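You operate a simulated robot arm through the tools that you are given. There is no shell and no other tool. Be economical: measure what you need, move in short steps, check, and stop when the job is done.

You are at the controls of a simulated two-armed robot. One attempt, no reset.

## Task
Take the sponge on the top of the grey mat and put it away on the work top of the tall shelf. Fetch the red felt ring and set it on the grey wheel. Put the blue plastic block on top of the beige block. Take the silver wire coil from the top of the window bench and leave it on the black panel. Pick up the white brush with one hand, pass it to the other hand and put it on the rear of the packing table. Take the beige pad and leave it on the green pane. Fetch the blue felt ring and set it on top of the wood piece on the keybed of the grand piano. Open the left padded bench drawer, take the sanding block that says "rough" from the keybed of the grand piano and put it in the inside of the left padded bench drawer, then shut the drawer. Take the brown wheel and put it on the brown pane. Turn the spring knob to 1. Put the grey weight on the work top of the tall shelf away on the top of the window bench. Fetch the maroon felt block from the top of the tool stand and set it on the red wheel. Do these in any order. Set down upright: sponge, maroon felt block.
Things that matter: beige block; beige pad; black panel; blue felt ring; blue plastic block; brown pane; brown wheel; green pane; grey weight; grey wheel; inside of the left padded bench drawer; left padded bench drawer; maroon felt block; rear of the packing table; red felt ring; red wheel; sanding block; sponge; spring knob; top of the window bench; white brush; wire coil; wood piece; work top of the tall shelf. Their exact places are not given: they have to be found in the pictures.

Only the result counts: the job must be done as asked and must still hold three seconds after the hand-in. Knocking over, shifting, dropping, spilling or breaking anything else fails it.

## Robot
Two 7-joint arms with fingered hands on one trunk, on a base that drives. Base frame: it is fixed to the floor where the robot stands at the start and does not move with it; the origin is under the middle of the robot, x ahead of it, y to its left, z up; the surface under the hand at the start is at about z = 806. Lengths are in mm, angles in degrees, forces in N, time in s.
The left shoulder is at the start at [35, 182, 1299], the right one opposite. With the tool pointing down near the work surface each hand reaches from about 100 to 740 mm from the robot's upright axis, wherever it stands, measured 20 degrees to its own side. Places, roughly: beige block (4x7x4 cm) [600, -1300, 800]; beige pad (6x6x4 cm) [-3300, 500, 700]; black panel (26x17x2 cm) [800, -2100, 800]; blue felt ring (3x3x2 cm) [-3300, -100, 700]; blue plastic block [750, -1250, 750]; brown pane (15x10x1 cm) [-1900, 2500, 900]; brown wheel (6x6x3 cm) [-4300, -1600, 600]; green pane (15x10x1 cm) [-1700, 2500, 900]; grey weight [-5500, -3750, 750]; grey wheel (6x6x3 cm) [500, 200, 800]; inside of the left padded bench drawer [500, 300, 600]; left padded bench drawer [500, 300, 700]; maroon felt block (7x3x3 cm) [-6200, -100, 800]; rear of the packing table (200x20 cm) [-2160, 2720, 800]; red felt ring (3x3x2 cm) [600, 100, 800]; red wheel (6x6x3 cm) [-4100, -1600, 600]; sanding block [-3250, 0, 750]; sponge (5x4x7 cm) [500, 0, 800]; spring knob [-4600, -1800, 600]; top of the window bench [700, -1800, 800]; white brush (5x3x12 cm) [-3000, 300, 1000]; wire coil [750, -1750, 750]; wood piece (5x5x4 cm) [-3300, 300, 700]; work top of the tall shelf (112x24 cm) [-5300, -3580, 860]. Payload 3.8 kg a hand.
Tool frame (each hand has its own): the origin (TCP) lies between the finger pads and is the grasp point; the fingertips stand 30 mm ahead of it; z points along the fingers, y is the line along which they close. The gripper opens to 104 mm. The gripper's body begins 35 mm behind the TCP. The gripper is a hand of 4 fingers: y runs from the thumb to the fingers, the wrist lies at [-17, -104, -178] in the tool frame, and closing takes about 1.5 s.
Orientation is that of the tool frame in the base frame, as a unit quaternion [x, y, z, w]. With the fingers straight down and the wrist toward the robot, the tool's x, y and z point along [0, 1, 0], [1, 0, 0] and [0, 0, -1] of the base frame.

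## Interface
- The arms move only by the tool step_arm. It takes "left_plan", "right_plan" or both (then of equal length, played together; a hand with none holds still); each is a list of rows, each a list of 7 numbers: the turn, a rotation vector about the tool's x, y, z in degrees, then the shift along the tool's x, y, z in mm, then the finger opening in mm, from 0 to 104. In form: [[wx, wy, wz, tx, ty, tz, claw], ...]. A call has 1 to 20 rows; each row is the pose to reach, as a shift and turn from the pose commanded when the call began, along the tool's axes at that moment. A row lasts 0.2 s, in which the tool goes at most 50 mm and 8.6 degrees; a call with a longer step from one row to the next is refused whole, and so is a gripper value outside its range. A pose out of reach is approached as far as the arm can. The call stops where the force on the tool passes 40 N (or 10 N more than at its start, if that is more) or the arm is blocked; 0.2 s more then pass. Each finger travels about 72 mm/s and halts on what it meets, pressing with about 22 N; the grip force reading is that of the motor and also rises with nothing between the fingers. The clock runs only during rows and for 0.2 s after the last one: add rows that repeat a pose to give the fingers time. The reply holds the time, the measured pose of the TCP, the force on the tool along the base axes, the opening and the grip force, in the units named above and with some noise, with the torque about the TCP (base axes, N m) and any sound that the robot's microphone picked up, and new pictures: "views" is both (left out), scene, wrist or none (wrist: the cameras of the hands that moved).
- Cameras (640 x 400 px; columns grow to the right, rows downward): "scene" is now at [95.2, 30.2, 1446.5]; the picture's right is [0.43, -0.90, 0.00], its down [-0.74, -0.36, -0.57] and it looks along [0.51, 0.24, -0.82] (base axes); focal length 237 px, centre (320, 200). "left" rides on the left gripper at [-66, -90, -126] in its tool frame; the picture's right is [-0.78, -0.30, 0.56], its down [0.57, -0.70, 0.42] and it looks along [0.26, 0.65, 0.71] (tool axes); focal length 275 px, centre (320, 200). "right" rides on the right gripper at [66, -90, -126] in its tool frame; the picture's right is [-0.78, 0.30, -0.56], its down [-0.57, -0.70, 0.42] and it looks along [-0.27, 0.65, 0.71] (tool axes); focal length 275 px, centre (320, 200).
- lift_body(by): slides the trunk up (or, below 0, down) by that many mm; the arms and the scene camera ride with it, the base frame stays. It gives what a move gives, with no picture.
- roll_base(legs): drives the robot by 1 to 6 legs, each [ahead, left, turn to the left] in mm, mm and degrees, along the robot's own axes; the way and the turn of a leg run together, so that a leg with both is an arc; at most 1500 mm and 180 degrees a leg. The arms and the cameras ride along, it lands a little off, and it stops where it bumps. It gives what a move gives, and a new picture of the scene camera.
- grasp_type(shape, hand): the hand has 4 fingers and takes this shape, open, in about a second: jaw (thumb against the fingers, like two jaws); tri (thumb and two fingers); tip (a fingertip pinch); poke (one finger out to press); point (the index stretched); flat (the hand flat); cup (the hand cupped); fist (a fist). The gripper value then closes the fingers along that shape, each until it touches; the sizes above hold for jaw. It gives what a move gives, with no picture.
- aim_head(pan, tilt): turns the head with the scene camera to pan (to the left, within 86 degrees either way) and tilt (down, from -29 to 69), counted from straight ahead of the robot. It gives what a move gives, and a new picture of the scene camera.
- pixel_to_xyz(camera, pixels): for up to 12 pixels [column, row] of the newest picture of that camera ("zoom" is the newest enlarged one), the place [x, y, z] in the base frame of the surface seen there, good to about 3 mm. The clock stands still meanwhile.
- close_up(camera, box): a new picture of the part [left, top, right, bottom] of that camera's present view, enlarged. The clock stands still meanwhile.
- close_job(): hands the job in; it is judged then, once.

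Keep the steps short. Do not move on a guess: measure, check each grasp and each placing, and mend mistakes. In all there are 392 turns and 360 pictures (those below and enlarged ones count). Leave the grippers open and the arms clear of the work at the hand-in unless told otherwise, and finish with a single line.

The tools are called after "Request:" by a JSON object that holds its "method" and its "body". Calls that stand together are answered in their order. step_arm: Moves the arms, as the interface text tells. Its arguments: {"type":"object","properties":{"left_plan":{"type":"array","items":{"type":"array","items":{"type":"number"}}},"right_plan":{"type":"array","items":{"type":"array","items":{"type":"number"}}},"views":{"type":"string","enum":["both","scene","wrist","none"]}},"required":[]} The other tools are called the same way: lift_body (by) slides the trunk up or down; grasp_type (shape, hand) gives the hand a shape; roll_base (legs) drives the base; aim_head (pan, tilt) turns the head that bears the scene camera; pixel_to_xyz (camera, pixels) gives the place of the surface under pixels of a picture; close_up (camera, box) takes an enlarged picture of a part of a camera's view; close_job () hands the job in.

At the start:

```text
time_s: 0.0
left_ee_pos: [366.8, 469.8, 1064.5]
left_tool_rot: [0.707, 0.707, 0.0, 0.0]
left_force: [0.7, 0.2, 0.4]
left_wrist_torque: [0.0, 0.03, 0.0]
left_opening: 103.7
left_grip_force: 0.0
left_shape: jaw
right_ee_pos: [610.7, 54.6, 1014.8]
right_tool_rot: [0.707, 0.707, 0.0, 0.0]
right_force: [-1.0, 0.3, -0.7]
right_wrist_torque: [-0.01, 0.01, 0.01]
right_opening: 104.0
right_grip_force: 0.1
right_shape: jaw
trunk travel left (down, up): [-450.0, 306.0]
robot x, y, heading: [0.4, 1.9, 0.2]
head pan, tilt: [25.6, 55.6]
```

scene: 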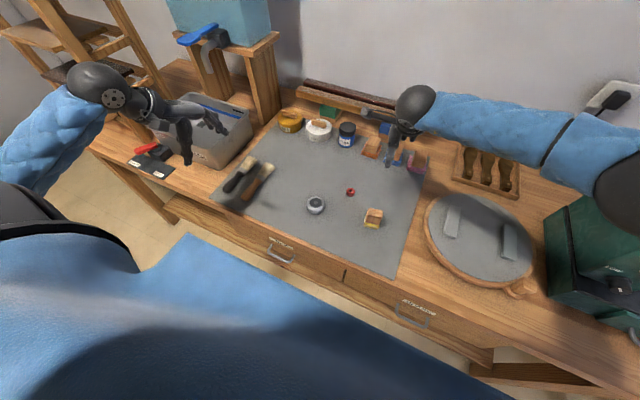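
right: 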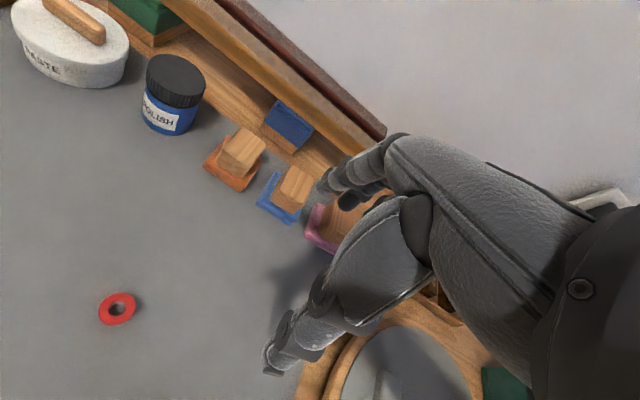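
left: 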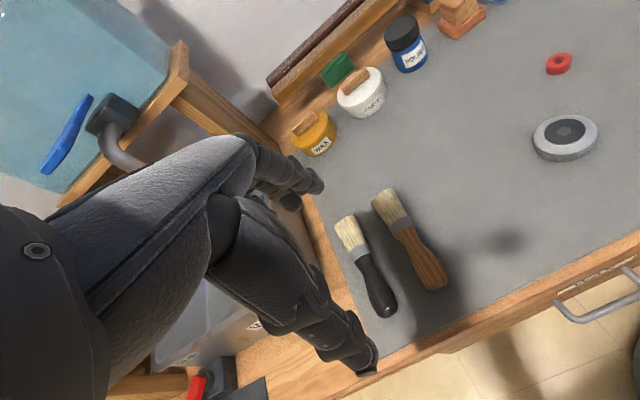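

I see the grey wheel at (315,204), the red ring at (350,192) and the sponge at (373,217). I'll measure them and take a closer picture.

Request:
{"method": "close_up", "body": {"camera": "scene", "box": [230, 140, 470, 290]}}

Request:
{"method": "pixel_to_xyz", "body": {"camera": "scene", "pixels": [[315, 203], [350, 192], [373, 211], [371, 222], [330, 240], [272, 241], [281, 257], [413, 316], [420, 303]]}}

```text
2.67 times, centred on (350, 215) of scene
```

zoom: 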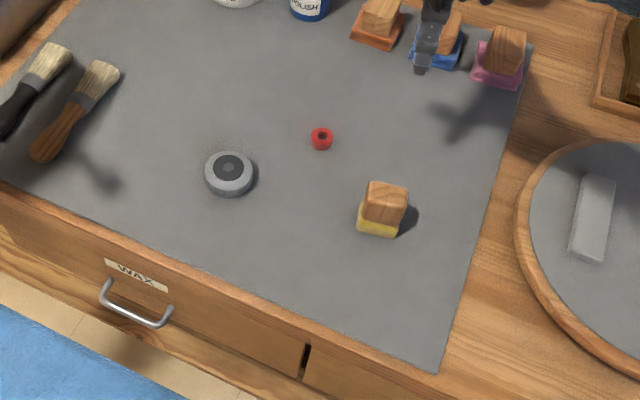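

```text
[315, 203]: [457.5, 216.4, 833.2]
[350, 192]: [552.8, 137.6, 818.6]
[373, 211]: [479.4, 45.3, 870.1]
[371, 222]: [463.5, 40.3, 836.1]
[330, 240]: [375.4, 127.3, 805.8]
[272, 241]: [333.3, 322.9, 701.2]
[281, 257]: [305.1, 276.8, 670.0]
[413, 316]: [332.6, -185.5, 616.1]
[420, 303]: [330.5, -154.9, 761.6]
```

The ring is nearest for the left hand. I'll move the right hand aside and bring the left hand above the ring at about (552,137), z 940.

Request:
{"method": "step_arm", "body": {"left_plan": [[0, 0, 0, -41.6, 23.1, 0, 80], [0, 0, 0, -83.2, 46.2, 0, 80], [0, 0, 0, -124.8, 69.3, 0, 80], [0, 0, 0, -166.4, 92.4, 0, 80], [0, 0, 0, -208, 115.5, 0, 80], [0, 0, 0, -249.6, 138.6, 0, 80], [0, 0, 0, -291.2, 161.7, 0, 80], [0, 0, 0, -333, 185, 0, 80], [0, 0, 0, -333, 185, 42, 80], [0, 0, 0, -333, 185, 84, 80], [0, 0, 0, -333, 185, 124, 80]], "right_plan": [[0, 0, 0, -42, -25, 0, 104], [0, 0, 0, -84, -50, 0, 104], [0, 0, 0, -126, -75, 0, 104], [0, 0, 0, -168, -100, 0, 104], [0, 0, 0, -210, -125, 0, 104], [0, 0, 0, -250, -150, 0, 104], [0, 0, 0, -250, -150, 0, 104], [0, 0, 0, -250, -150, 0, 104], [0, 0, 0, -250, -150, 0, 104], [0, 0, 0, -250, -150, 0, 104], [0, 0, 0, -250, -150, 0, 104]]}}

```text
time_s: 2.4
left_ee_pos: [552.4, 135.0, 940.5]
left_tool_rot: [0.707, 0.707, 0.0, -0.001]
left_force: [-0.5, -0.6, 0.0]
left_wrist_torque: [0.02, 0.01, -0.01]
left_opening: 80.1
left_grip_force: 0.0
left_shape: jaw
right_ee_pos: [457.8, -191.7, 1014.1]
right_tool_rot: [0.707, 0.707, 0.0, 0.0]
right_force: [-0.1, 0.0, -0.6]
right_wrist_torque: [0.0, -0.03, -0.01]
right_opening: 103.8
right_grip_force: 0.1
right_shape: jaw
trunk travel left (down, up): [-450.0, 306.0]
robot x, y, heading: [0.4, -0.6, 0.1]
head pan, tilt: [25.6, 55.6]
```

scene: 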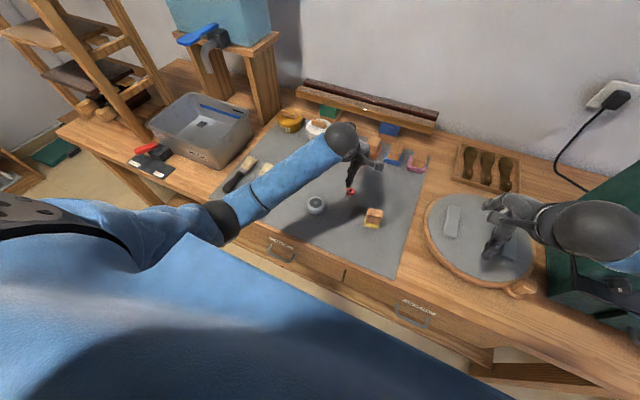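
right: 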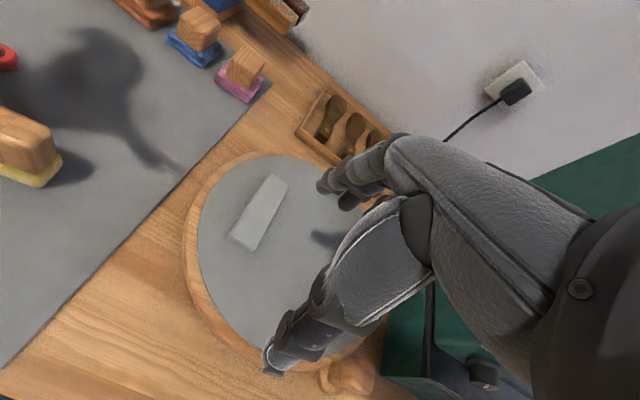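
left: 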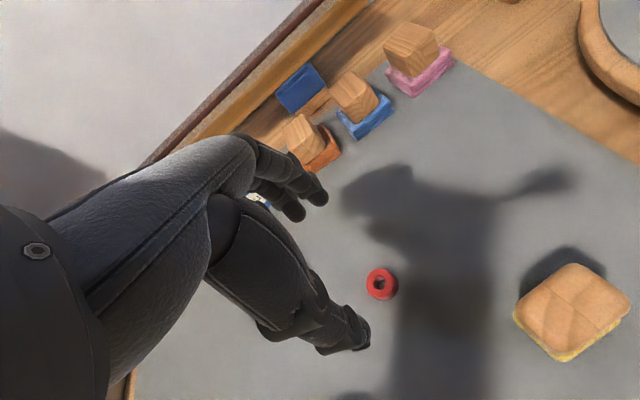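

The ring is at (381,284) in the left picture, clear of the fingers. I'll measure its rim, the sponge and the wheel.

Request:
{"method": "pixel_to_xyz", "body": {"camera": "left", "pixels": [[370, 283], [392, 284], [381, 272], [380, 296], [381, 284], [515, 317], [571, 264], [629, 302], [566, 352], [540, 290], [600, 283]]}}

Request:
{"method": "pixel_to_xyz", "body": {"camera": "scene", "pixels": [[308, 203], [323, 203], [316, 198], [316, 209], [350, 190], [347, 191]]}}

```text
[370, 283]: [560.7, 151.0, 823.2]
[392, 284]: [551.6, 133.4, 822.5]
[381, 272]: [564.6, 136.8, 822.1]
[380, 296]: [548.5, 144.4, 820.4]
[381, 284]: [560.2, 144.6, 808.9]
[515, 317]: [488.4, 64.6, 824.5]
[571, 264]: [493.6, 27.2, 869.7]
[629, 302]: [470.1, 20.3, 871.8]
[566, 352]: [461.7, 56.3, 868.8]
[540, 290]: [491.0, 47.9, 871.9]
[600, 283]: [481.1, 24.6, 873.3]
```

```text
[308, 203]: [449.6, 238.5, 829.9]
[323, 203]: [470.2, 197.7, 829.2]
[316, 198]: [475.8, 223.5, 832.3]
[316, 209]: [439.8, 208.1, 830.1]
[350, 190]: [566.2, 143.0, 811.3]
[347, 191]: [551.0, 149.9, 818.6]
```

Ring centre is about (556,141), height 806–822. I'll descend with TCP to z≈839 and close.

Request:
{"method": "step_arm", "body": {"left_plan": [[0, 0, 0, 6, 4, 40, 70], [0, 0, 0, 6, 4, 75, 70], [0, 0, 0, 6, 4, 101, 70], [0, 0, 0, 6, 4, 101, 50], [0, 0, 0, 6, 4, 101, 20], [0, 0, 0, 6, 4, 101, 10], [0, 0, 0, 6, 4, 101, 10], [0, 0, 0, 6, 4, 101, 10]], "views": "wrist"}}

```text
time_s: 4.2
left_ee_pos: [556.1, 144.1, 842.7]
left_tool_rot: [0.708, 0.707, 0.0, -0.001]
left_force: [0.5, 0.3, 0.7]
left_wrist_torque: [-0.04, -0.02, -0.01]
left_opening: 18.2
left_grip_force: 21.4
left_shape: jaw
right_ee_pos: [458.1, -194.0, 1014.0]
right_tool_rot: [0.707, 0.707, 0.0, 0.0]
right_force: [0.4, -0.3, 0.5]
right_wrist_torque: [0.02, 0.0, -0.02]
right_opening: 103.8
right_grip_force: 0.0
right_shape: jaw
trunk travel left (down, up): [-450.0, 306.0]
robot x, y, heading: [0.4, 1.9, 0.0]
head pan, tilt: [25.6, 55.6]
```

left: 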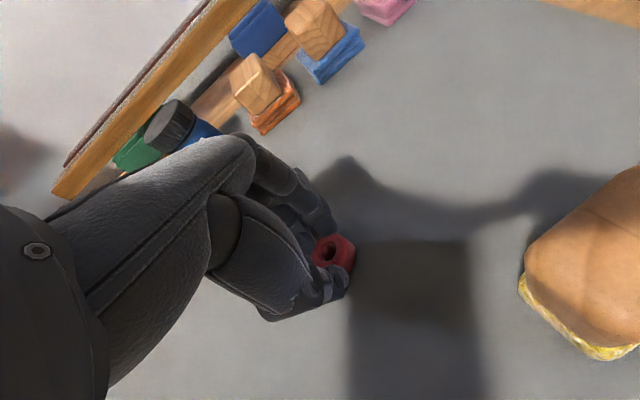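

The ring is between the fingertips (opening 18). I'll lift it and check.

Request:
{"method": "step_arm", "body": {"left_plan": [[0, 0, 0, 0, 0, -40, 10], [0, 0, 0, 0, 0, -80, 10], [0, 0, 0, 0, 0, -80, 10]], "views": "wrist"}}

```text
time_s: 5.0
left_ee_pos: [557.0, 144.1, 920.0]
left_tool_rot: [0.706, 0.708, -0.001, 0.0]
left_force: [0.5, -0.6, 0.7]
left_wrist_torque: [-0.01, 0.02, 0.04]
left_opening: 18.2
left_grip_force: 22.3
left_shape: jaw
right_ee_pos: [457.7, -193.7, 1013.7]
right_tool_rot: [0.707, 0.708, 0.0, 0.0]
right_force: [0.1, -0.4, 0.0]
right_wrist_torque: [0.01, 0.03, -0.04]
right_opening: 103.6
right_grip_force: 0.1
right_shape: jaw
trunk travel left (down, up): [-450.0, 306.0]
robot x, y, heading: [-1.1, 0.7, 0.1]
head pan, tilt: [25.6, 55.6]
```

left: 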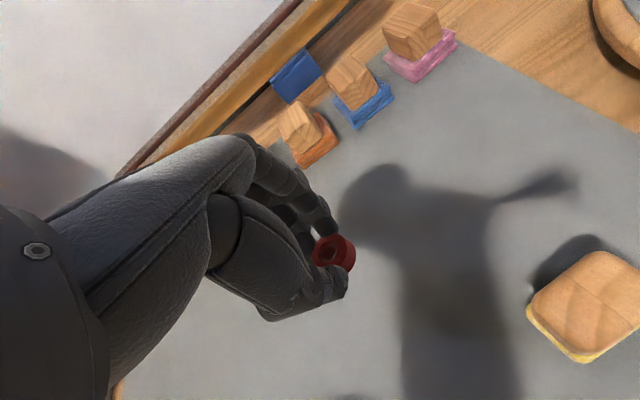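

Held. I'll measure the ring's place in the hand.

Request:
{"method": "pixel_to_xyz", "body": {"camera": "left", "pixels": [[336, 240], [350, 255], [330, 252], [343, 266], [345, 250]]}}

Request:
{"method": "close_up", "body": {"camera": "left", "box": [270, 200, 400, 300]}}

```text
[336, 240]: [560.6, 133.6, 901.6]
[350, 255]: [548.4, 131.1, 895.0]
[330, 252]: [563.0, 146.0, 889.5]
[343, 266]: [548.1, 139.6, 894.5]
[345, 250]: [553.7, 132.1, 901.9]
```

```text
4.00 times, centred on (335, 250) of left
```

zoom: 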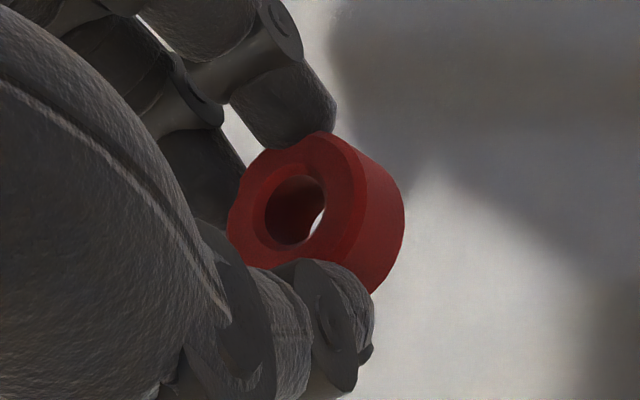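

Ring bottom is about 36 mm below the TCP. I'll carry it over the wheel centre (459,217), top 832, lower and check.

Request:
{"method": "step_arm", "body": {"left_plan": [[0, 0, 0, 25, -33, 0, 10], [0, 0, 0, 50, -66, 0, 10], [0, 0, 0, 75, -98, 0, 10], [0, 0, 0, 75, -98, 30, 10], [0, 0, 0, 75, -98, 46, 10], [0, 0, 0, 75, -98, 46, 10]], "views": "both"}}

```text
time_s: 6.4
left_ee_pos: [457.6, 219.5, 873.6]
left_tool_rot: [0.707, 0.708, 0.0, 0.0]
left_force: [0.2, -0.1, 0.1]
left_wrist_torque: [-0.03, -0.02, 0.0]
left_opening: 18.1
left_grip_force: 22.2
left_shape: jaw
right_ee_pos: [458.2, -193.5, 1013.6]
right_tool_rot: [0.707, 0.707, -0.001, 0.0]
right_force: [-0.5, -0.2, -0.3]
right_wrist_torque: [0.0, 0.03, 0.05]
right_opening: 103.6
right_grip_force: 0.0
right_shape: jaw
trunk travel left (down, up): [-450.0, 306.0]
robot x, y, heading: [-2.5, -0.5, -0.1]
head pan, tilt: [25.6, 55.6]
```

scene: 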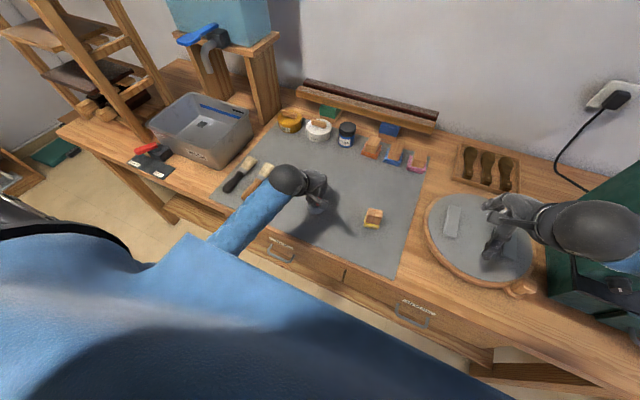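
left: 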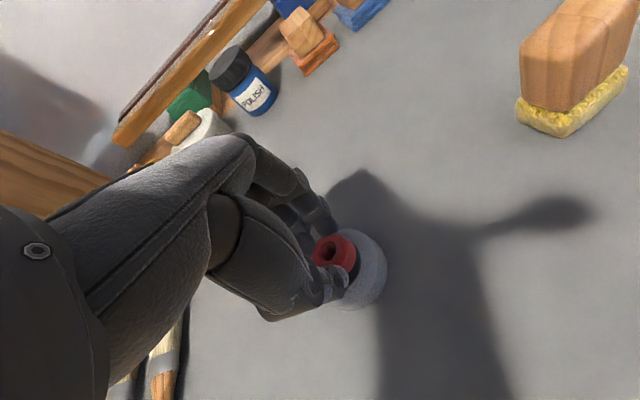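

The ring hangs over the wheel. I'll check the alignment.

Request:
{"method": "close_up", "body": {"camera": "left", "box": [280, 210, 420, 320]}}

Request:
{"method": "pixel_to_xyz", "body": {"camera": "left", "pixels": [[336, 242], [352, 256], [382, 270], [368, 235], [365, 290], [370, 260]]}}

```text
3.64 times, centred on (350, 265) of left
```

zoom: 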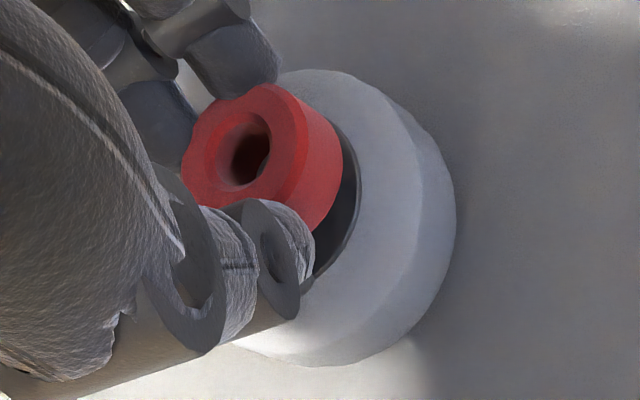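

```text
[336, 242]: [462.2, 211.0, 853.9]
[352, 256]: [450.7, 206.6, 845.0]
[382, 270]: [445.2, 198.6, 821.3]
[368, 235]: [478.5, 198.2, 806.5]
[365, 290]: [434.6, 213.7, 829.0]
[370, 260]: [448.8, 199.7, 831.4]
```

Aligned; the ring bottom is about 5 mm above the wheel. I'll lower 4 mm, open and rise.

Request:
{"method": "step_arm", "body": {"left_plan": [[0, 0, 0, 0, 0, 4, 10], [0, 0, 0, 0, 0, 4, 25], [0, 0, 0, 0, 0, 4, 45], [0, 0, 0, 0, 0, 4, 50], [0, 0, 0, 0, 0, 4, 50], [0, 0, 0, 0, 0, -30, 50], [0, 0, 0, 0, 0, -70, 60], [0, 0, 0, 0, 0, -110, 60]], "views": "wrist"}}

```text
time_s: 8.2
left_ee_pos: [458.7, 219.5, 982.3]
left_tool_rot: [0.707, 0.708, 0.0, -0.001]
left_force: [-1.1, 1.0, 0.1]
left_wrist_torque: [0.01, -0.01, 0.01]
left_opening: 59.6
left_grip_force: 0.1
left_shape: jaw
right_ee_pos: [457.8, -192.9, 1014.1]
right_tool_rot: [0.707, 0.707, -0.001, 0.0]
right_force: [-0.1, 0.0, -0.7]
right_wrist_torque: [-0.01, 0.02, 0.0]
right_opening: 103.6
right_grip_force: 0.1
right_shape: jaw
trunk travel left (down, up): [-450.0, 306.0]
robot x, y, heading: [1.9, -0.9, 0.1]
head pan, tilt: [25.6, 55.6]
```

left: 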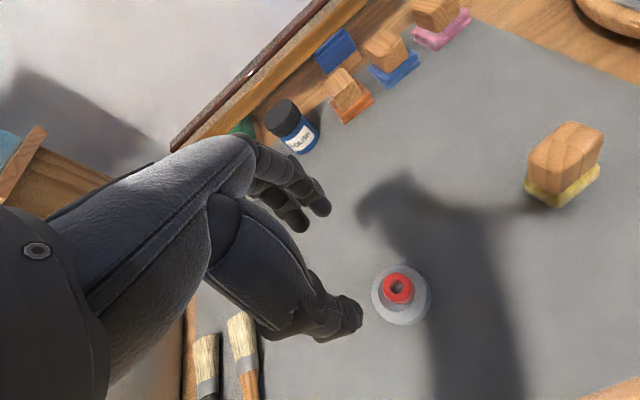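

The ring sits on the wheel. Now I'll retract the left arm and bring the right hand over the sponge at about (478,42), yawed 14° to its faces.

Request:
{"method": "step_arm", "body": {"left_plan": [[0, 0, 0, 45, -10, 0, 80], [0, 0, 0, 90, -20, 0, 80], [0, 0, 0, 135, -30, 0, 80], [0, 0, 0, 180, -40, 0, 80], [0, 0, 0, 220, -50, -20, 80], [0, 0, 0, 220, -50, -20, 80], [0, 0, 0, 220, -50, -20, 80]], "right_plan": [[0, 0, -7, 47, 4, 0, 90], [0, 0, -14, 94, 8, 0, 90], [0, 0, -14, 141, 12, 0, 90], [0, 0, -14, 188, 16, 0, 90], [0, 0, -14, 235, 20, 0, 90], [0, 0, -14, 235, 20, 40, 90], [0, 0, -14, 235, 20, 80, 90]]}}

```text
time_s: 9.8
left_ee_pos: [409.4, 439.4, 1004.2]
left_tool_rot: [0.708, 0.707, 0.0, -0.001]
left_force: [-0.3, 0.1, -0.6]
left_wrist_torque: [-0.02, 0.01, 0.01]
left_opening: 79.6
left_grip_force: 0.1
left_shape: jaw
right_ee_pos: [481.9, 40.9, 933.9]
right_tool_rot: [0.616, 0.788, 0.0, 0.0]
right_force: [0.4, -0.1, -0.1]
right_wrist_torque: [-0.02, -0.01, 0.01]
right_opening: 90.2
right_grip_force: 0.0
right_shape: jaw
trunk travel left (down, up): [-450.0, 306.0]
robot x, y, heading: [0.1, -0.1, -0.1]
head pan, tilt: [25.6, 55.6]
```

scene: 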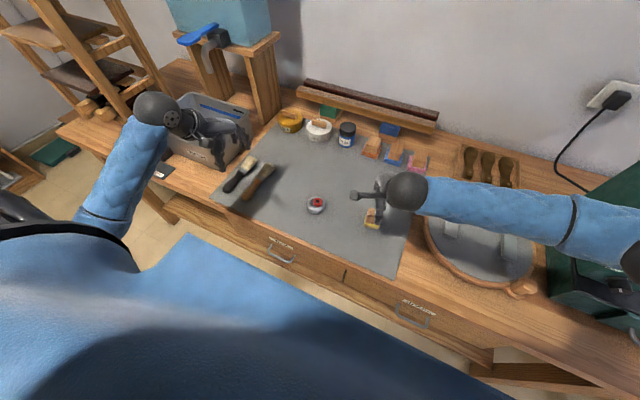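
right: 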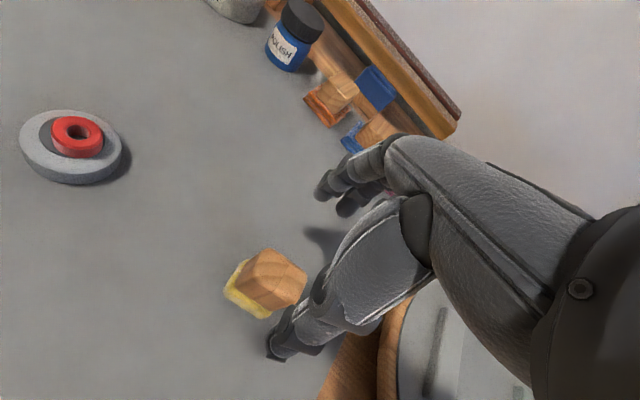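
left: 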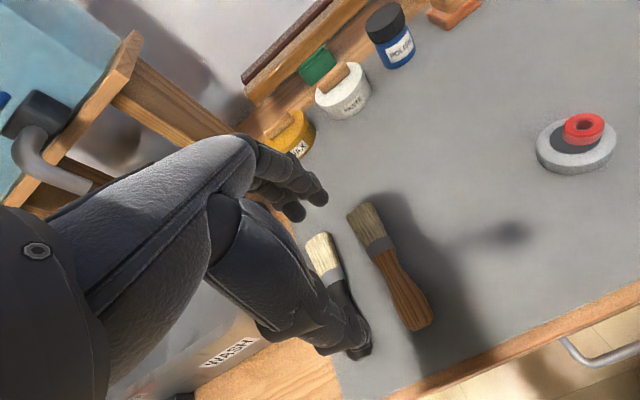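

I'll measure the sponge from the right camera.

Request:
{"method": "close_up", "body": {"camera": "right", "box": [210, 220, 350, 340]}}

Request:
{"method": "pixel_to_xyz", "body": {"camera": "right", "pixels": [[270, 251], [306, 271], [293, 300], [255, 281], [280, 270], [272, 306], [238, 263], [240, 296]]}}

```text
3.33 times, centred on (280, 280) of right
```

zoom: 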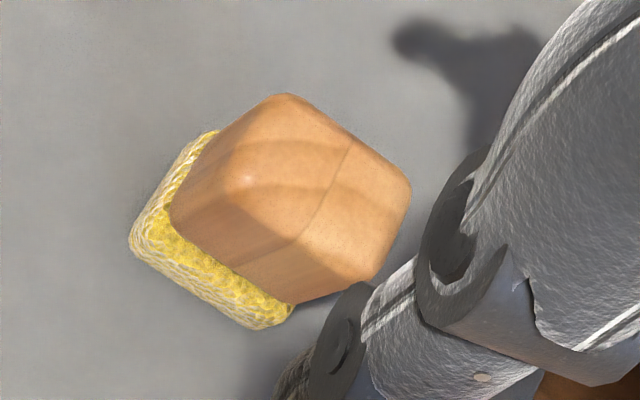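

```text
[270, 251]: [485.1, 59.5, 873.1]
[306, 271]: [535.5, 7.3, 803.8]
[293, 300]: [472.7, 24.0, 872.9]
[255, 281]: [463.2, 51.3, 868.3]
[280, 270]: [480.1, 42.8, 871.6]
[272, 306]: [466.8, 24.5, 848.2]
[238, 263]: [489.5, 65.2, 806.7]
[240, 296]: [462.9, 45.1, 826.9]
```

Block centre is (479,41), top 872. I'll descend to TCP z≈868 and close.

Request:
{"method": "step_arm", "body": {"right_plan": [[0, 0, 0, 0, -1, 35, 90], [0, 0, 0, 0, -1, 66, 90], [0, 0, 0, 0, -1, 66, 60], [0, 0, 0, 0, -1, 66, 35], [0, 0, 0, 0, -1, 66, 15], [0, 0, 0, 0, -1, 66, 15], [0, 0, 0, 0, -1, 66, 15], [0, 0, 0, 0, -1, 66, 15]], "views": "wrist"}}

```text
time_s: 11.6
left_ee_pos: [409.3, 438.0, 1004.4]
left_tool_rot: [0.707, 0.708, 0.0, -0.001]
left_force: [-0.3, 0.4, 0.2]
left_wrist_torque: [-0.02, -0.01, -0.01]
left_opening: 80.0
left_grip_force: 0.0
left_shape: jaw
right_ee_pos: [480.1, 39.3, 867.6]
right_tool_rot: [0.616, 0.788, 0.0, -0.001]
right_force: [0.3, -0.2, 0.5]
right_wrist_torque: [-0.02, -0.01, 0.03]
right_opening: 24.9
right_grip_force: 21.8
right_shape: jaw
trunk travel left (down, up): [-450.0, 306.0]
robot x, y, heading: [-0.5, -0.1, -0.2]
head pan, tilt: [25.6, 55.6]
```

right: 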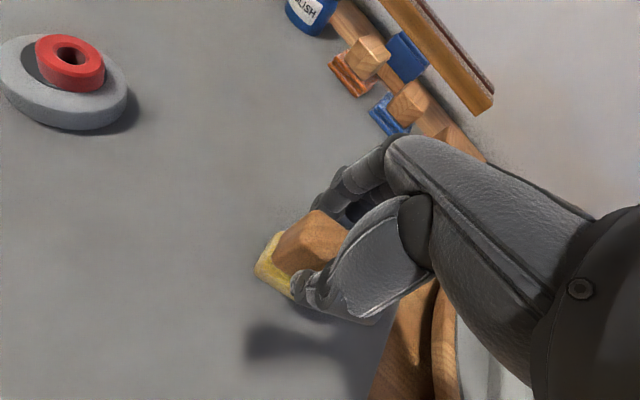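

Gripped (opening 25). I'll lift it and bring it back toward the robot's right side at a safe height.

Request:
{"method": "step_arm", "body": {"right_plan": [[0, 0, 0, 0, 0, -40, 15], [0, 0, 0, 0, 0, -80, 15], [0, 0, 0, 0, 0, -120, 15], [0, 0, 0, 0, 0, -160, 15]], "views": "wrist"}}

Request:
{"method": "pixel_to_xyz", "body": {"camera": "scene", "pixels": [[570, 290], [330, 110], [210, 70], [110, 100]]}}

```text
time_s: 12.6
left_ee_pos: [408.5, 437.7, 1005.1]
left_tool_rot: [0.707, 0.707, 0.001, -0.001]
left_force: [0.1, 0.1, -0.2]
left_wrist_torque: [0.01, 0.01, 0.0]
left_opening: 79.5
left_grip_force: 0.0
left_shape: jaw
right_ee_pos: [477.7, 38.3, 1026.9]
right_tool_rot: [0.616, 0.788, 0.0, 0.0]
right_force: [-0.4, 0.5, -0.6]
right_wrist_torque: [0.01, -0.02, -0.01]
right_opening: 24.7
right_grip_force: 22.0
right_shape: jaw
trunk travel left (down, up): [-450.0, 306.0]
robot x, y, heading: [0.6, -4.2, 0.1]
head pan, tilt: [25.6, 55.6]
```

right: 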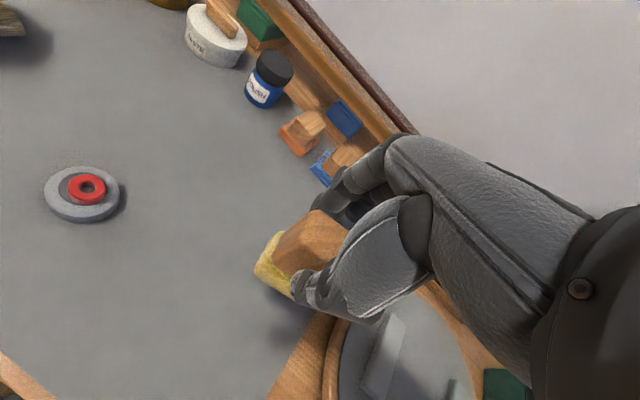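

```text
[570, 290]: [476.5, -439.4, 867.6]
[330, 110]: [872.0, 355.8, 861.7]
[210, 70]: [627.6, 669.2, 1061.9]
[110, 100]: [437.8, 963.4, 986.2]
```

The sponge is firmly held. I'll tuck both arms in for driving.

Request:
{"method": "step_arm", "body": {"left_plan": [[0, 0, 0, -20, -40, 0, 104], [0, 0, 0, -40, -80, 0, 104], [0, 0, 0, -60, -120, 0, 104], [0, 0, 0, -80, -150, 0, 104], [0, 0, 0, -80, -150, 0, 104], [0, 0, 0, -80, -150, 0, 104], [0, 0, 0, -80, -150, 0, 104]], "right_plan": [[0, 0, 7, -33.3, -31.9, 0, 15], [0, 0, 14, -66.6, -63.7, 0, 15], [0, 0, 14, -99.9, -95.6, 0, 15], [0, 0, 14, -133.2, -127.4, 0, 15], [0, 0, 14, -166.4, -159.3, 0, 15], [0, 0, 14, -199.7, -191.1, 0, 15], [0, 0, 14, -233, -223, 0, 15]], "views": "none"}}

Request:
{"method": "aim_head", "body": {"pan": -60, "tilt": 35}}

```text
time_s: 14.2
left_ee_pos: [281.7, 384.6, 983.1]
left_tool_rot: [0.707, 0.707, 0.002, 0.0]
left_force: [-0.3, 1.1, 1.1]
left_wrist_torque: [0.06, -0.01, 0.03]
left_opening: 103.7
left_grip_force: 0.1
left_shape: jaw
left hand out of reach, approached as far as the arm can: row 3, 4, 5, 6, 7
right_ee_pos: [363.3, -246.2, 1011.5]
right_tool_rot: [0.707, 0.708, 0.0, 0.0]
right_force: [-0.9, -0.7, -1.1]
right_wrist_torque: [0.03, -0.01, -0.03]
right_opening: 24.6
right_grip_force: 22.3
right_shape: jaw
right hand out of reach, approached as far as the arm can: row 6, 7
trunk travel left (down, up): [-450.0, 306.0]
robot x, y, heading: [-0.1, 0.2, 0.1]
head pan, tilt: [25.6, 55.6]
```

```text
time_s: 15.8
left_ee_pos: [282.3, 385.1, 982.0]
left_tool_rot: [0.707, 0.707, -0.001, 0.0]
left_force: [0.0, -0.7, -0.2]
left_wrist_torque: [0.0, 0.01, 0.0]
left_opening: 103.9
left_grip_force: 0.0
left_shape: jaw
right_ee_pos: [363.5, -244.0, 1011.7]
right_tool_rot: [0.707, 0.707, -0.001, -0.001]
right_force: [0.1, 0.6, -0.6]
right_wrist_torque: [0.01, 0.03, -0.03]
right_opening: 24.7
right_grip_force: 21.9
right_shape: jaw
trunk travel left (down, up): [-450.0, 306.0]
robot x, y, heading: [1.3, -2.4, -0.1]
head pan, tilt: [-60.0, 35.0]
```

scene: 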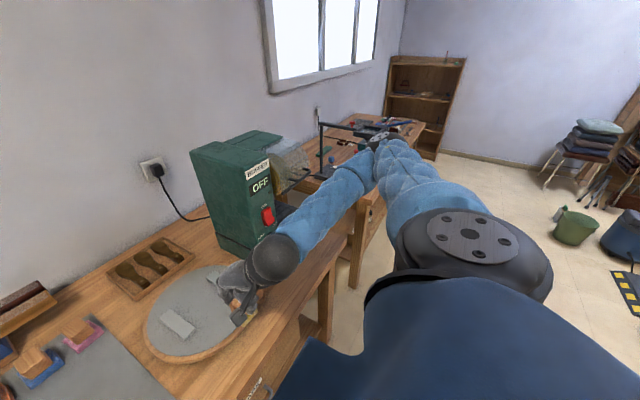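

The window bench lies to the right beyond the green grinder. I'll measure a few reference points for the drive.

Request:
{"method": "pixel_to_xyz", "body": {"camera": "scene", "pixels": [[575, 240], [620, 285], [635, 260], [345, 120], [420, 125], [372, 200], [330, 340], [395, 80], [463, 65]]}}

Request:
{"method": "aim_head", "body": {"pan": -86, "tilt": 20}}

```text
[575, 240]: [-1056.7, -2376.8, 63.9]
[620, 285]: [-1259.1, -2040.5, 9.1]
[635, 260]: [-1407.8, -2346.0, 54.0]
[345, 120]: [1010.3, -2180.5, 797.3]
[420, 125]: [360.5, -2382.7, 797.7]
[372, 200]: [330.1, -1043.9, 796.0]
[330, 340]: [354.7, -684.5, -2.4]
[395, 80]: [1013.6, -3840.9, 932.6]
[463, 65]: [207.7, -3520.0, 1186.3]
```

```text
time_s: 16.7
left_ee_pos: [282.4, 383.9, 981.8]
left_tool_rot: [0.707, 0.707, 0.0, 0.0]
left_force: [-1.1, 0.0, 0.0]
left_wrist_torque: [0.0, 0.01, 0.01]
left_opening: 103.7
left_grip_force: 0.1
left_shape: jaw
right_ee_pos: [364.1, -245.4, 1012.1]
right_tool_rot: [0.708, 0.707, -0.002, -0.001]
right_force: [-0.1, -0.3, -0.1]
right_wrist_torque: [-0.01, -0.01, -0.02]
right_opening: 24.8
right_grip_force: 21.9
right_shape: jaw
trunk travel left (down, up): [-450.0, 306.0]
robot x, y, heading: [2.7, 0.5, 0.2]
head pan, tilt: [-85.9, 20.0]
```

scene: 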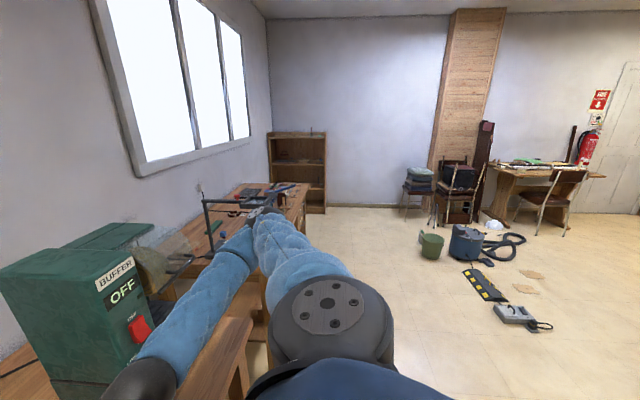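

The way along the bench front is clear. I'll back off 300 mm, slide right 1450 mm and then look at the window bench.

Request:
{"method": "roll_base", "body": {"legs": [[-300, 0, 0], [0, -1450, 0]]}}

Request:
{"method": "aim_head", "body": {"pan": 0, "tilt": 40}}

```text
time_s: 25.5
left_ee_pos: [-15.6, -1057.1, 982.7]
left_tool_rot: [0.712, 0.702, 0.001, -0.001]
left_force: [0.4, -0.4, 0.4]
left_wrist_torque: [0.05, -0.05, 0.02]
left_opening: 103.5
left_grip_force: 0.1
left_shape: jaw
right_ee_pos: [58.4, -1688.1, 1011.3]
right_tool_rot: [0.712, 0.702, -0.001, 0.0]
right_force: [0.0, 0.0, -1.6]
right_wrist_torque: [-0.02, 0.02, 0.0]
right_opening: 24.9
right_grip_force: 21.8
right_shape: jaw
trunk travel left (down, up): [-450.0, 306.0]
robot x, y, heading: [-302.6, -1435.0, -0.6]
head pan, tilt: [-85.9, 20.0]
```

scene: 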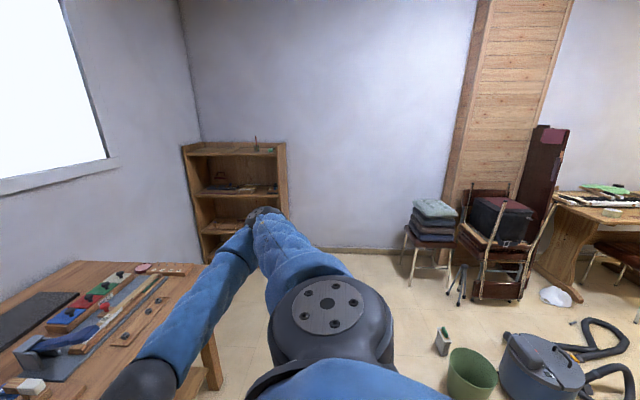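

```text
time_s: 27.1
left_ee_pos: [-15.2, -1057.1, 981.5]
left_tool_rot: [0.712, 0.702, 0.0, 0.0]
left_force: [0.0, 0.7, -0.6]
left_wrist_torque: [0.02, 0.01, 0.0]
left_opening: 103.9
left_grip_force: 0.0
left_shape: jaw
right_ee_pos: [58.3, -1687.9, 1011.7]
right_tool_rot: [0.711, 0.703, -0.001, -0.001]
right_force: [0.0, 0.1, -0.8]
right_wrist_torque: [0.0, -0.01, 0.03]
right_opening: 24.7
right_grip_force: 21.5
right_shape: jaw
trunk travel left (down, up): [-450.0, 306.0]
robot x, y, heading: [-303.6, -1437.1, -1.0]
head pan, tilt: [0.0, 40.0]
```

scene: 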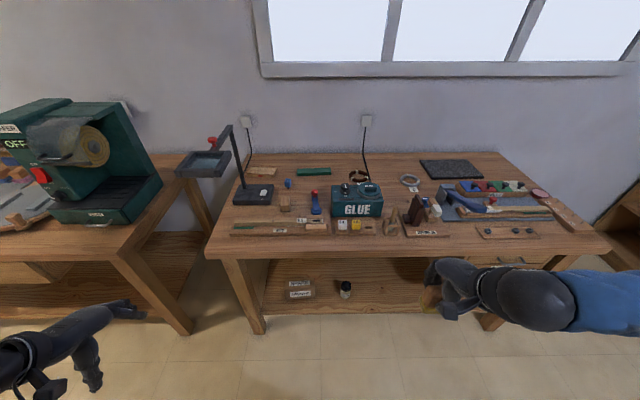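

I see the coil at (410,180), a black panel at (450,168), a small blue piece at (288,183) and a beige block at about (285,201). I'll zoom in.

Request:
{"method": "close_up", "body": {"camera": "scene", "box": [220, 150, 400, 250]}}

Request:
{"method": "pixel_to_xyz", "body": {"camera": "scene", "pixels": [[288, 184], [285, 203], [410, 180], [450, 168], [230, 250], [400, 250], [265, 171], [357, 175]]}}

Request:
{"method": "close_up", "body": {"camera": "scene", "box": [380, 140, 560, 250]}}

```text
3.56 times, centred on (310, 200) of scene
```

zoom: 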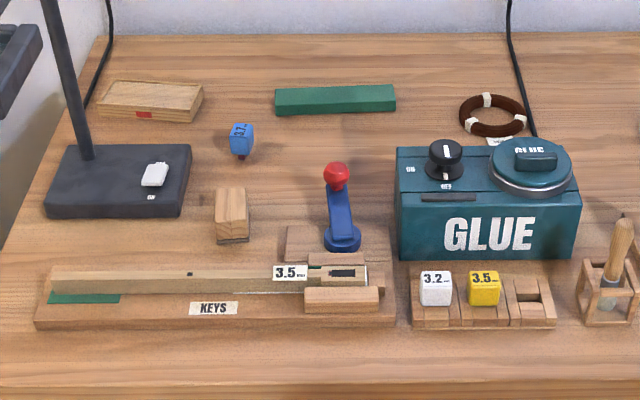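

```text
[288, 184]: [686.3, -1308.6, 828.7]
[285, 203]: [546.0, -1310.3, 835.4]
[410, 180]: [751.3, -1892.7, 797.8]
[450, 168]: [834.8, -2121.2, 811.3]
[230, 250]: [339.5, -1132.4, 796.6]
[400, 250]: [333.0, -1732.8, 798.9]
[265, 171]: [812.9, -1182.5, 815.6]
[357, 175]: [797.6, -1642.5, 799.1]
```

```text
3.56 times, centred on (470, 195) of scene
```

zoom: 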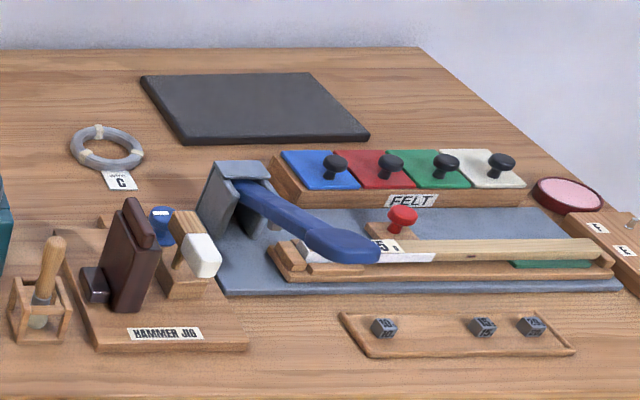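

Coil at (751,-1893), black panel (835,-2121), blue block (686,-1309), beige block (546,-1310). I'll check the tray stand's place before driving up.

Request:
{"method": "pixel_to_xyz", "body": {"camera": "scene", "pixels": [[205, 170], [190, 175], [228, 140], [240, 180], [355, 190], [255, 195]]}}

Request:
{"method": "roll_base", "body": {"legs": [[320, -50, 1]]}}

```text
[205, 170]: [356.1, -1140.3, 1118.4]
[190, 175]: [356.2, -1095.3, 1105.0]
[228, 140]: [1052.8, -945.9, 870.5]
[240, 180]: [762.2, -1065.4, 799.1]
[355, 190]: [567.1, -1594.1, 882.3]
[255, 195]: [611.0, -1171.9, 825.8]
```

```text
time_s: 29.2
left_ee_pos: [301.2, -1101.8, 981.9]
left_tool_rot: [0.704, 0.71, -0.001, -0.001]
left_force: [0.0, -0.7, -0.3]
left_wrist_torque: [-0.01, 0.02, 0.01]
left_opening: 103.7
left_grip_force: 0.0
left_shape: jaw
right_ee_pos: [387.8, -1731.8, 1010.3]
right_tool_rot: [0.705, 0.71, -0.001, -0.001]
right_force: [-0.7, 1.0, -0.7]
right_wrist_torque: [0.0, 0.02, -0.01]
right_opening: 24.8
right_grip_force: 21.4
right_shape: jaw
trunk travel left (down, up): [-450.0, 306.0]
robot x, y, heading: [20.4, -1487.7, 0.5]
head pan, tilt: [0.0, 40.0]
```

scene: 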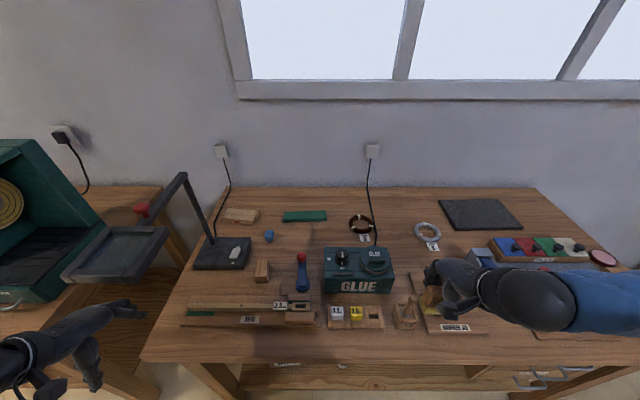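

The tray stand hangs near the left hand. I'll measure its edges precisely before moving the left arm.

Request:
{"method": "pixel_to_xyz", "body": {"camera": "scene", "pixels": [[66, 275], [138, 276], [166, 231], [105, 228], [142, 210], [181, 178], [210, 235], [235, 262], [200, 262]]}}

Request:
{"method": "aim_head", "body": {"pan": 30, "tilt": 50}}

```text
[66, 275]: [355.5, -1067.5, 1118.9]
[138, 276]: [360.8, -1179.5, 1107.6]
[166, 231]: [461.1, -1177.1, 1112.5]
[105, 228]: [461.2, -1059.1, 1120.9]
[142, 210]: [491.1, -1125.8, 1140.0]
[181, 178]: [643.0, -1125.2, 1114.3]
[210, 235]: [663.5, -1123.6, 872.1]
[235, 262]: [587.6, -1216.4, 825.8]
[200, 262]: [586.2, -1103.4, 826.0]
```

```text
time_s: 30.2
left_ee_pos: [300.1, -1101.3, 982.5]
left_tool_rot: [0.704, 0.71, 0.0, 0.0]
left_force: [-0.2, -0.2, 0.1]
left_wrist_torque: [-0.01, -0.03, 0.01]
left_opening: 103.7
left_grip_force: 0.1
left_shape: jaw
right_ee_pos: [385.7, -1730.8, 1012.1]
right_tool_rot: [0.705, 0.709, -0.001, -0.001]
right_force: [0.3, -0.5, -1.6]
right_wrist_torque: [-0.01, 0.02, 0.04]
right_opening: 24.6
right_grip_force: 21.6
right_shape: jaw
trunk travel left (down, up): [-450.0, 306.0]
robot x, y, heading: [19.3, -1490.0, 0.2]
head pan, tilt: [30.0, 50.0]
```

scene: 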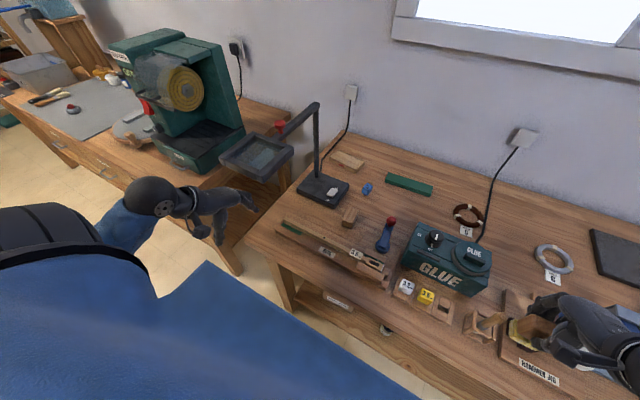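

The tray spans x 355–461, y −1180…−1059 at z≈1110. I'll keep the left arm well to the right of it: move the left hand 150 mm right first, then shift the base right.

Request:
{"method": "step_arm", "body": {"left_plan": [[0, 0, 0, -40, 0, 0, 104], [0, 0, 0, -80, 5, 0, 104], [0, 0, 0, -120, 10, 0, 104], [0, 0, 0, -150, 10, 0, 104]], "views": "none"}}

Request:
{"method": "roll_base", "body": {"legs": [[0, -90, 0]]}}

Request:
{"method": "lift_body", "body": {"by": 100}}

Request:
{"method": "aim_head", "body": {"pan": 20, "tilt": 50}}

```text
time_s: 31.2
left_ee_pos: [345.5, -1253.2, 956.1]
left_tool_rot: [0.704, 0.71, -0.001, 0.0]
left_force: [-0.4, 0.1, -0.5]
left_wrist_torque: [0.01, 0.02, 0.05]
left_opening: 103.6
left_grip_force: 0.0
left_shape: jaw
left hand out of reach, approached as far as the arm can: row 1, 2, 3, 4
right_ee_pos: [386.4, -1732.4, 1011.5]
right_tool_rot: [0.705, 0.71, -0.001, -0.001]
right_force: [0.1, -0.8, -0.7]
right_wrist_torque: [-0.01, -0.01, 0.02]
right_opening: 24.9
right_grip_force: 22.0
right_shape: jaw
trunk travel left (down, up): [-450.0, 306.0]
robot x, y, heading: [22.3, -1490.0, 0.5]
head pan, tilt: [30.0, 50.0]
```

```text
time_s: 32.3
left_ee_pos: [347.0, -1346.2, 956.0]
left_tool_rot: [0.704, 0.71, 0.001, 0.0]
left_force: [0.7, -0.9, -0.3]
left_wrist_torque: [0.03, -0.01, 0.0]
left_opening: 103.6
left_grip_force: 0.1
left_shape: jaw
right_ee_pos: [386.3, -1824.9, 1011.9]
right_tool_rot: [0.705, 0.709, 0.0, -0.001]
right_force: [-0.2, -0.9, -0.4]
right_wrist_torque: [0.0, 0.0, 0.03]
right_opening: 24.9
right_grip_force: 22.3
right_shape: jaw
trunk travel left (down, up): [-450.0, 306.0]
robot x, y, heading: [22.7, -1581.8, 0.5]
head pan, tilt: [30.0, 50.0]
```

scene: 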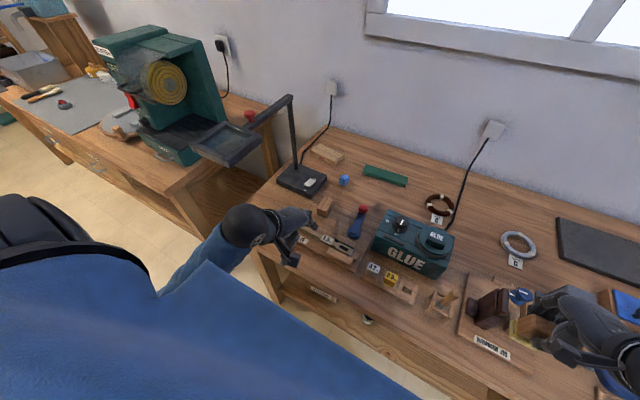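

```text
time_s: 33.6
left_ee_pos: [345.6, -1345.1, 1055.3]
left_tool_rot: [0.705, 0.709, 0.0, -0.001]
left_force: [0.5, 0.2, 0.4]
left_wrist_torque: [0.04, 0.03, -0.03]
left_opening: 103.8
left_grip_force: 0.0
left_shape: jaw
right_ee_pos: [387.7, -1823.6, 1111.4]
right_tool_rot: [0.705, 0.71, -0.001, -0.001]
right_force: [-0.4, 0.1, -1.1]
right_wrist_torque: [-0.02, -0.01, -0.01]
right_opening: 24.9
right_grip_force: 22.5
right_shape: jaw
trunk travel left (down, up): [-550.0, 206.0]
robot x, y, heading: [19.9, -1581.3, 0.4]
head pan, tilt: [30.0, 50.0]
```

```text
time_s: 34.4
left_ee_pos: [346.0, -1345.2, 1055.3]
left_tool_rot: [0.705, 0.709, 0.0, 0.0]
left_force: [0.8, 0.1, 0.5]
left_wrist_torque: [0.03, 0.0, 0.01]
left_opening: 103.8
left_grip_force: 0.1
left_shape: jaw
right_ee_pos: [386.5, -1824.0, 1111.8]
right_tool_rot: [0.704, 0.71, -0.001, -0.001]
right_force: [0.2, 1.0, -0.3]
right_wrist_torque: [-0.01, -0.02, -0.03]
right_opening: 24.8
right_grip_force: 22.4
right_shape: jaw
trunk travel left (down, up): [-550.0, 206.0]
robot x, y, heading: [22.8, -1584.8, 0.5]
head pan, tilt: [20.0, 50.0]
```

scene: 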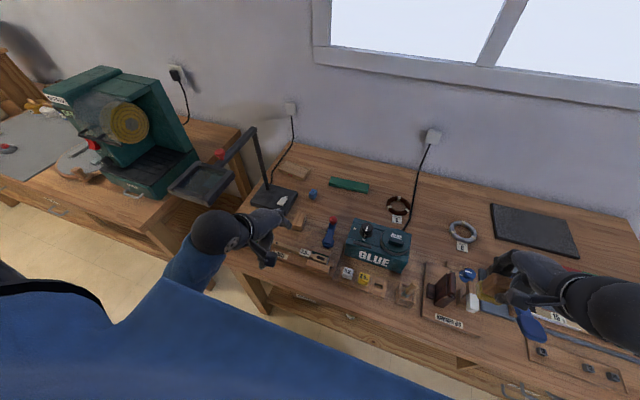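

Now I'll move the left hand forward over the bench, staying near y=−1345, and check where it ends.

Request:
{"method": "step_arm", "body": {"left_plan": [[0, 0, 0, 0, 45, 0, 80], [0, 0, 0, 0, 90, 0, 80], [0, 0, 0, 0, 135, 0, 80], [0, 0, 0, 0, 180, 0, 80], [0, 0, 0, 0, 220, 0, 80], [0, 0, 0, 0, 250, 0, 80]]}}

```text
time_s: 35.8
left_ee_pos: [598.6, -1343.6, 1052.6]
left_tool_rot: [0.705, 0.71, -0.001, 0.0]
left_force: [-0.3, -0.6, 0.9]
left_wrist_torque: [0.03, 0.0, -0.01]
left_opening: 80.3
left_grip_force: 0.0
left_shape: jaw
right_ee_pos: [388.2, -1823.8, 1111.5]
right_tool_rot: [0.705, 0.71, 0.0, 0.0]
right_force: [0.3, -0.2, -0.6]
right_wrist_torque: [-0.01, 0.02, 0.0]
right_opening: 24.7
right_grip_force: 22.2
right_shape: jaw
trunk travel left (down, up): [-550.0, 206.0]
robot x, y, heading: [19.4, -1585.4, 0.6]
head pan, tilt: [20.0, 50.0]
```

scene: 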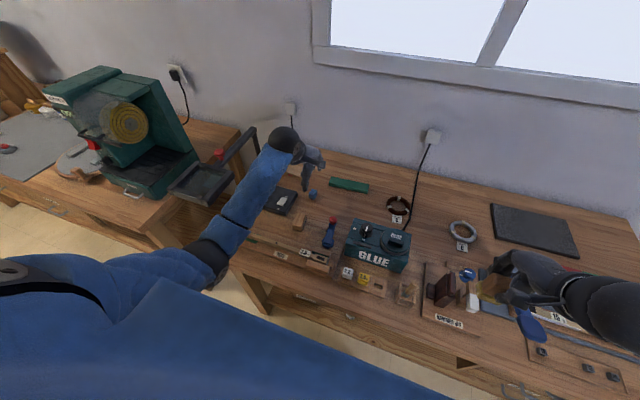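
left: 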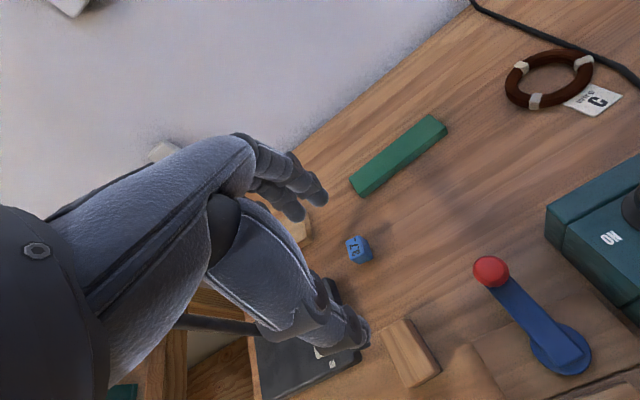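

I'll check clearance between the forearm and the tray, and measure blue block and beige block in the left view.

Request:
{"method": "pixel_to_xyz", "body": {"camera": "scene", "pixels": [[245, 180], [225, 205], [205, 250], [150, 270], [210, 185], [230, 170]]}}

Request:
{"method": "close_up", "body": {"camera": "left", "box": [320, 200, 460, 400]}}

Request:
{"method": "pixel_to_xyz", "body": {"camera": "left", "pixels": [[346, 240], [369, 240], [358, 236], [348, 262], [372, 260], [360, 250], [384, 328], [405, 320], [440, 365], [418, 378]]}}

```text
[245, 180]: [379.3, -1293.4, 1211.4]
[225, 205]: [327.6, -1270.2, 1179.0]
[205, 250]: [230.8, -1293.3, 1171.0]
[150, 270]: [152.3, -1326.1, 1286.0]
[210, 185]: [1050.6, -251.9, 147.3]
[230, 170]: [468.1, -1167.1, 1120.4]
```

```text
2.00 times, centred on (390, 300) of left
```

zoom: 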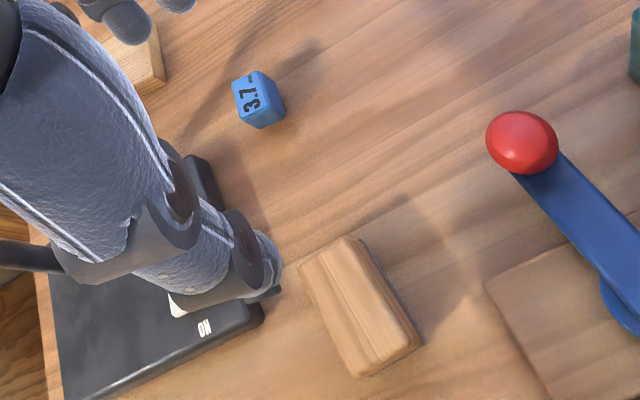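

```text
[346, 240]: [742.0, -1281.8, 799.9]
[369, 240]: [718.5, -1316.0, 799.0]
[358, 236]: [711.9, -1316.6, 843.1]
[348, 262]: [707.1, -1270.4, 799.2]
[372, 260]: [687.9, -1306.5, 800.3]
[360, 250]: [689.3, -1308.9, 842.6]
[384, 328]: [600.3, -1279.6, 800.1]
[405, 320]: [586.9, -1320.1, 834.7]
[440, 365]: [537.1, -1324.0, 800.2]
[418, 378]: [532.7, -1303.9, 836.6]
```

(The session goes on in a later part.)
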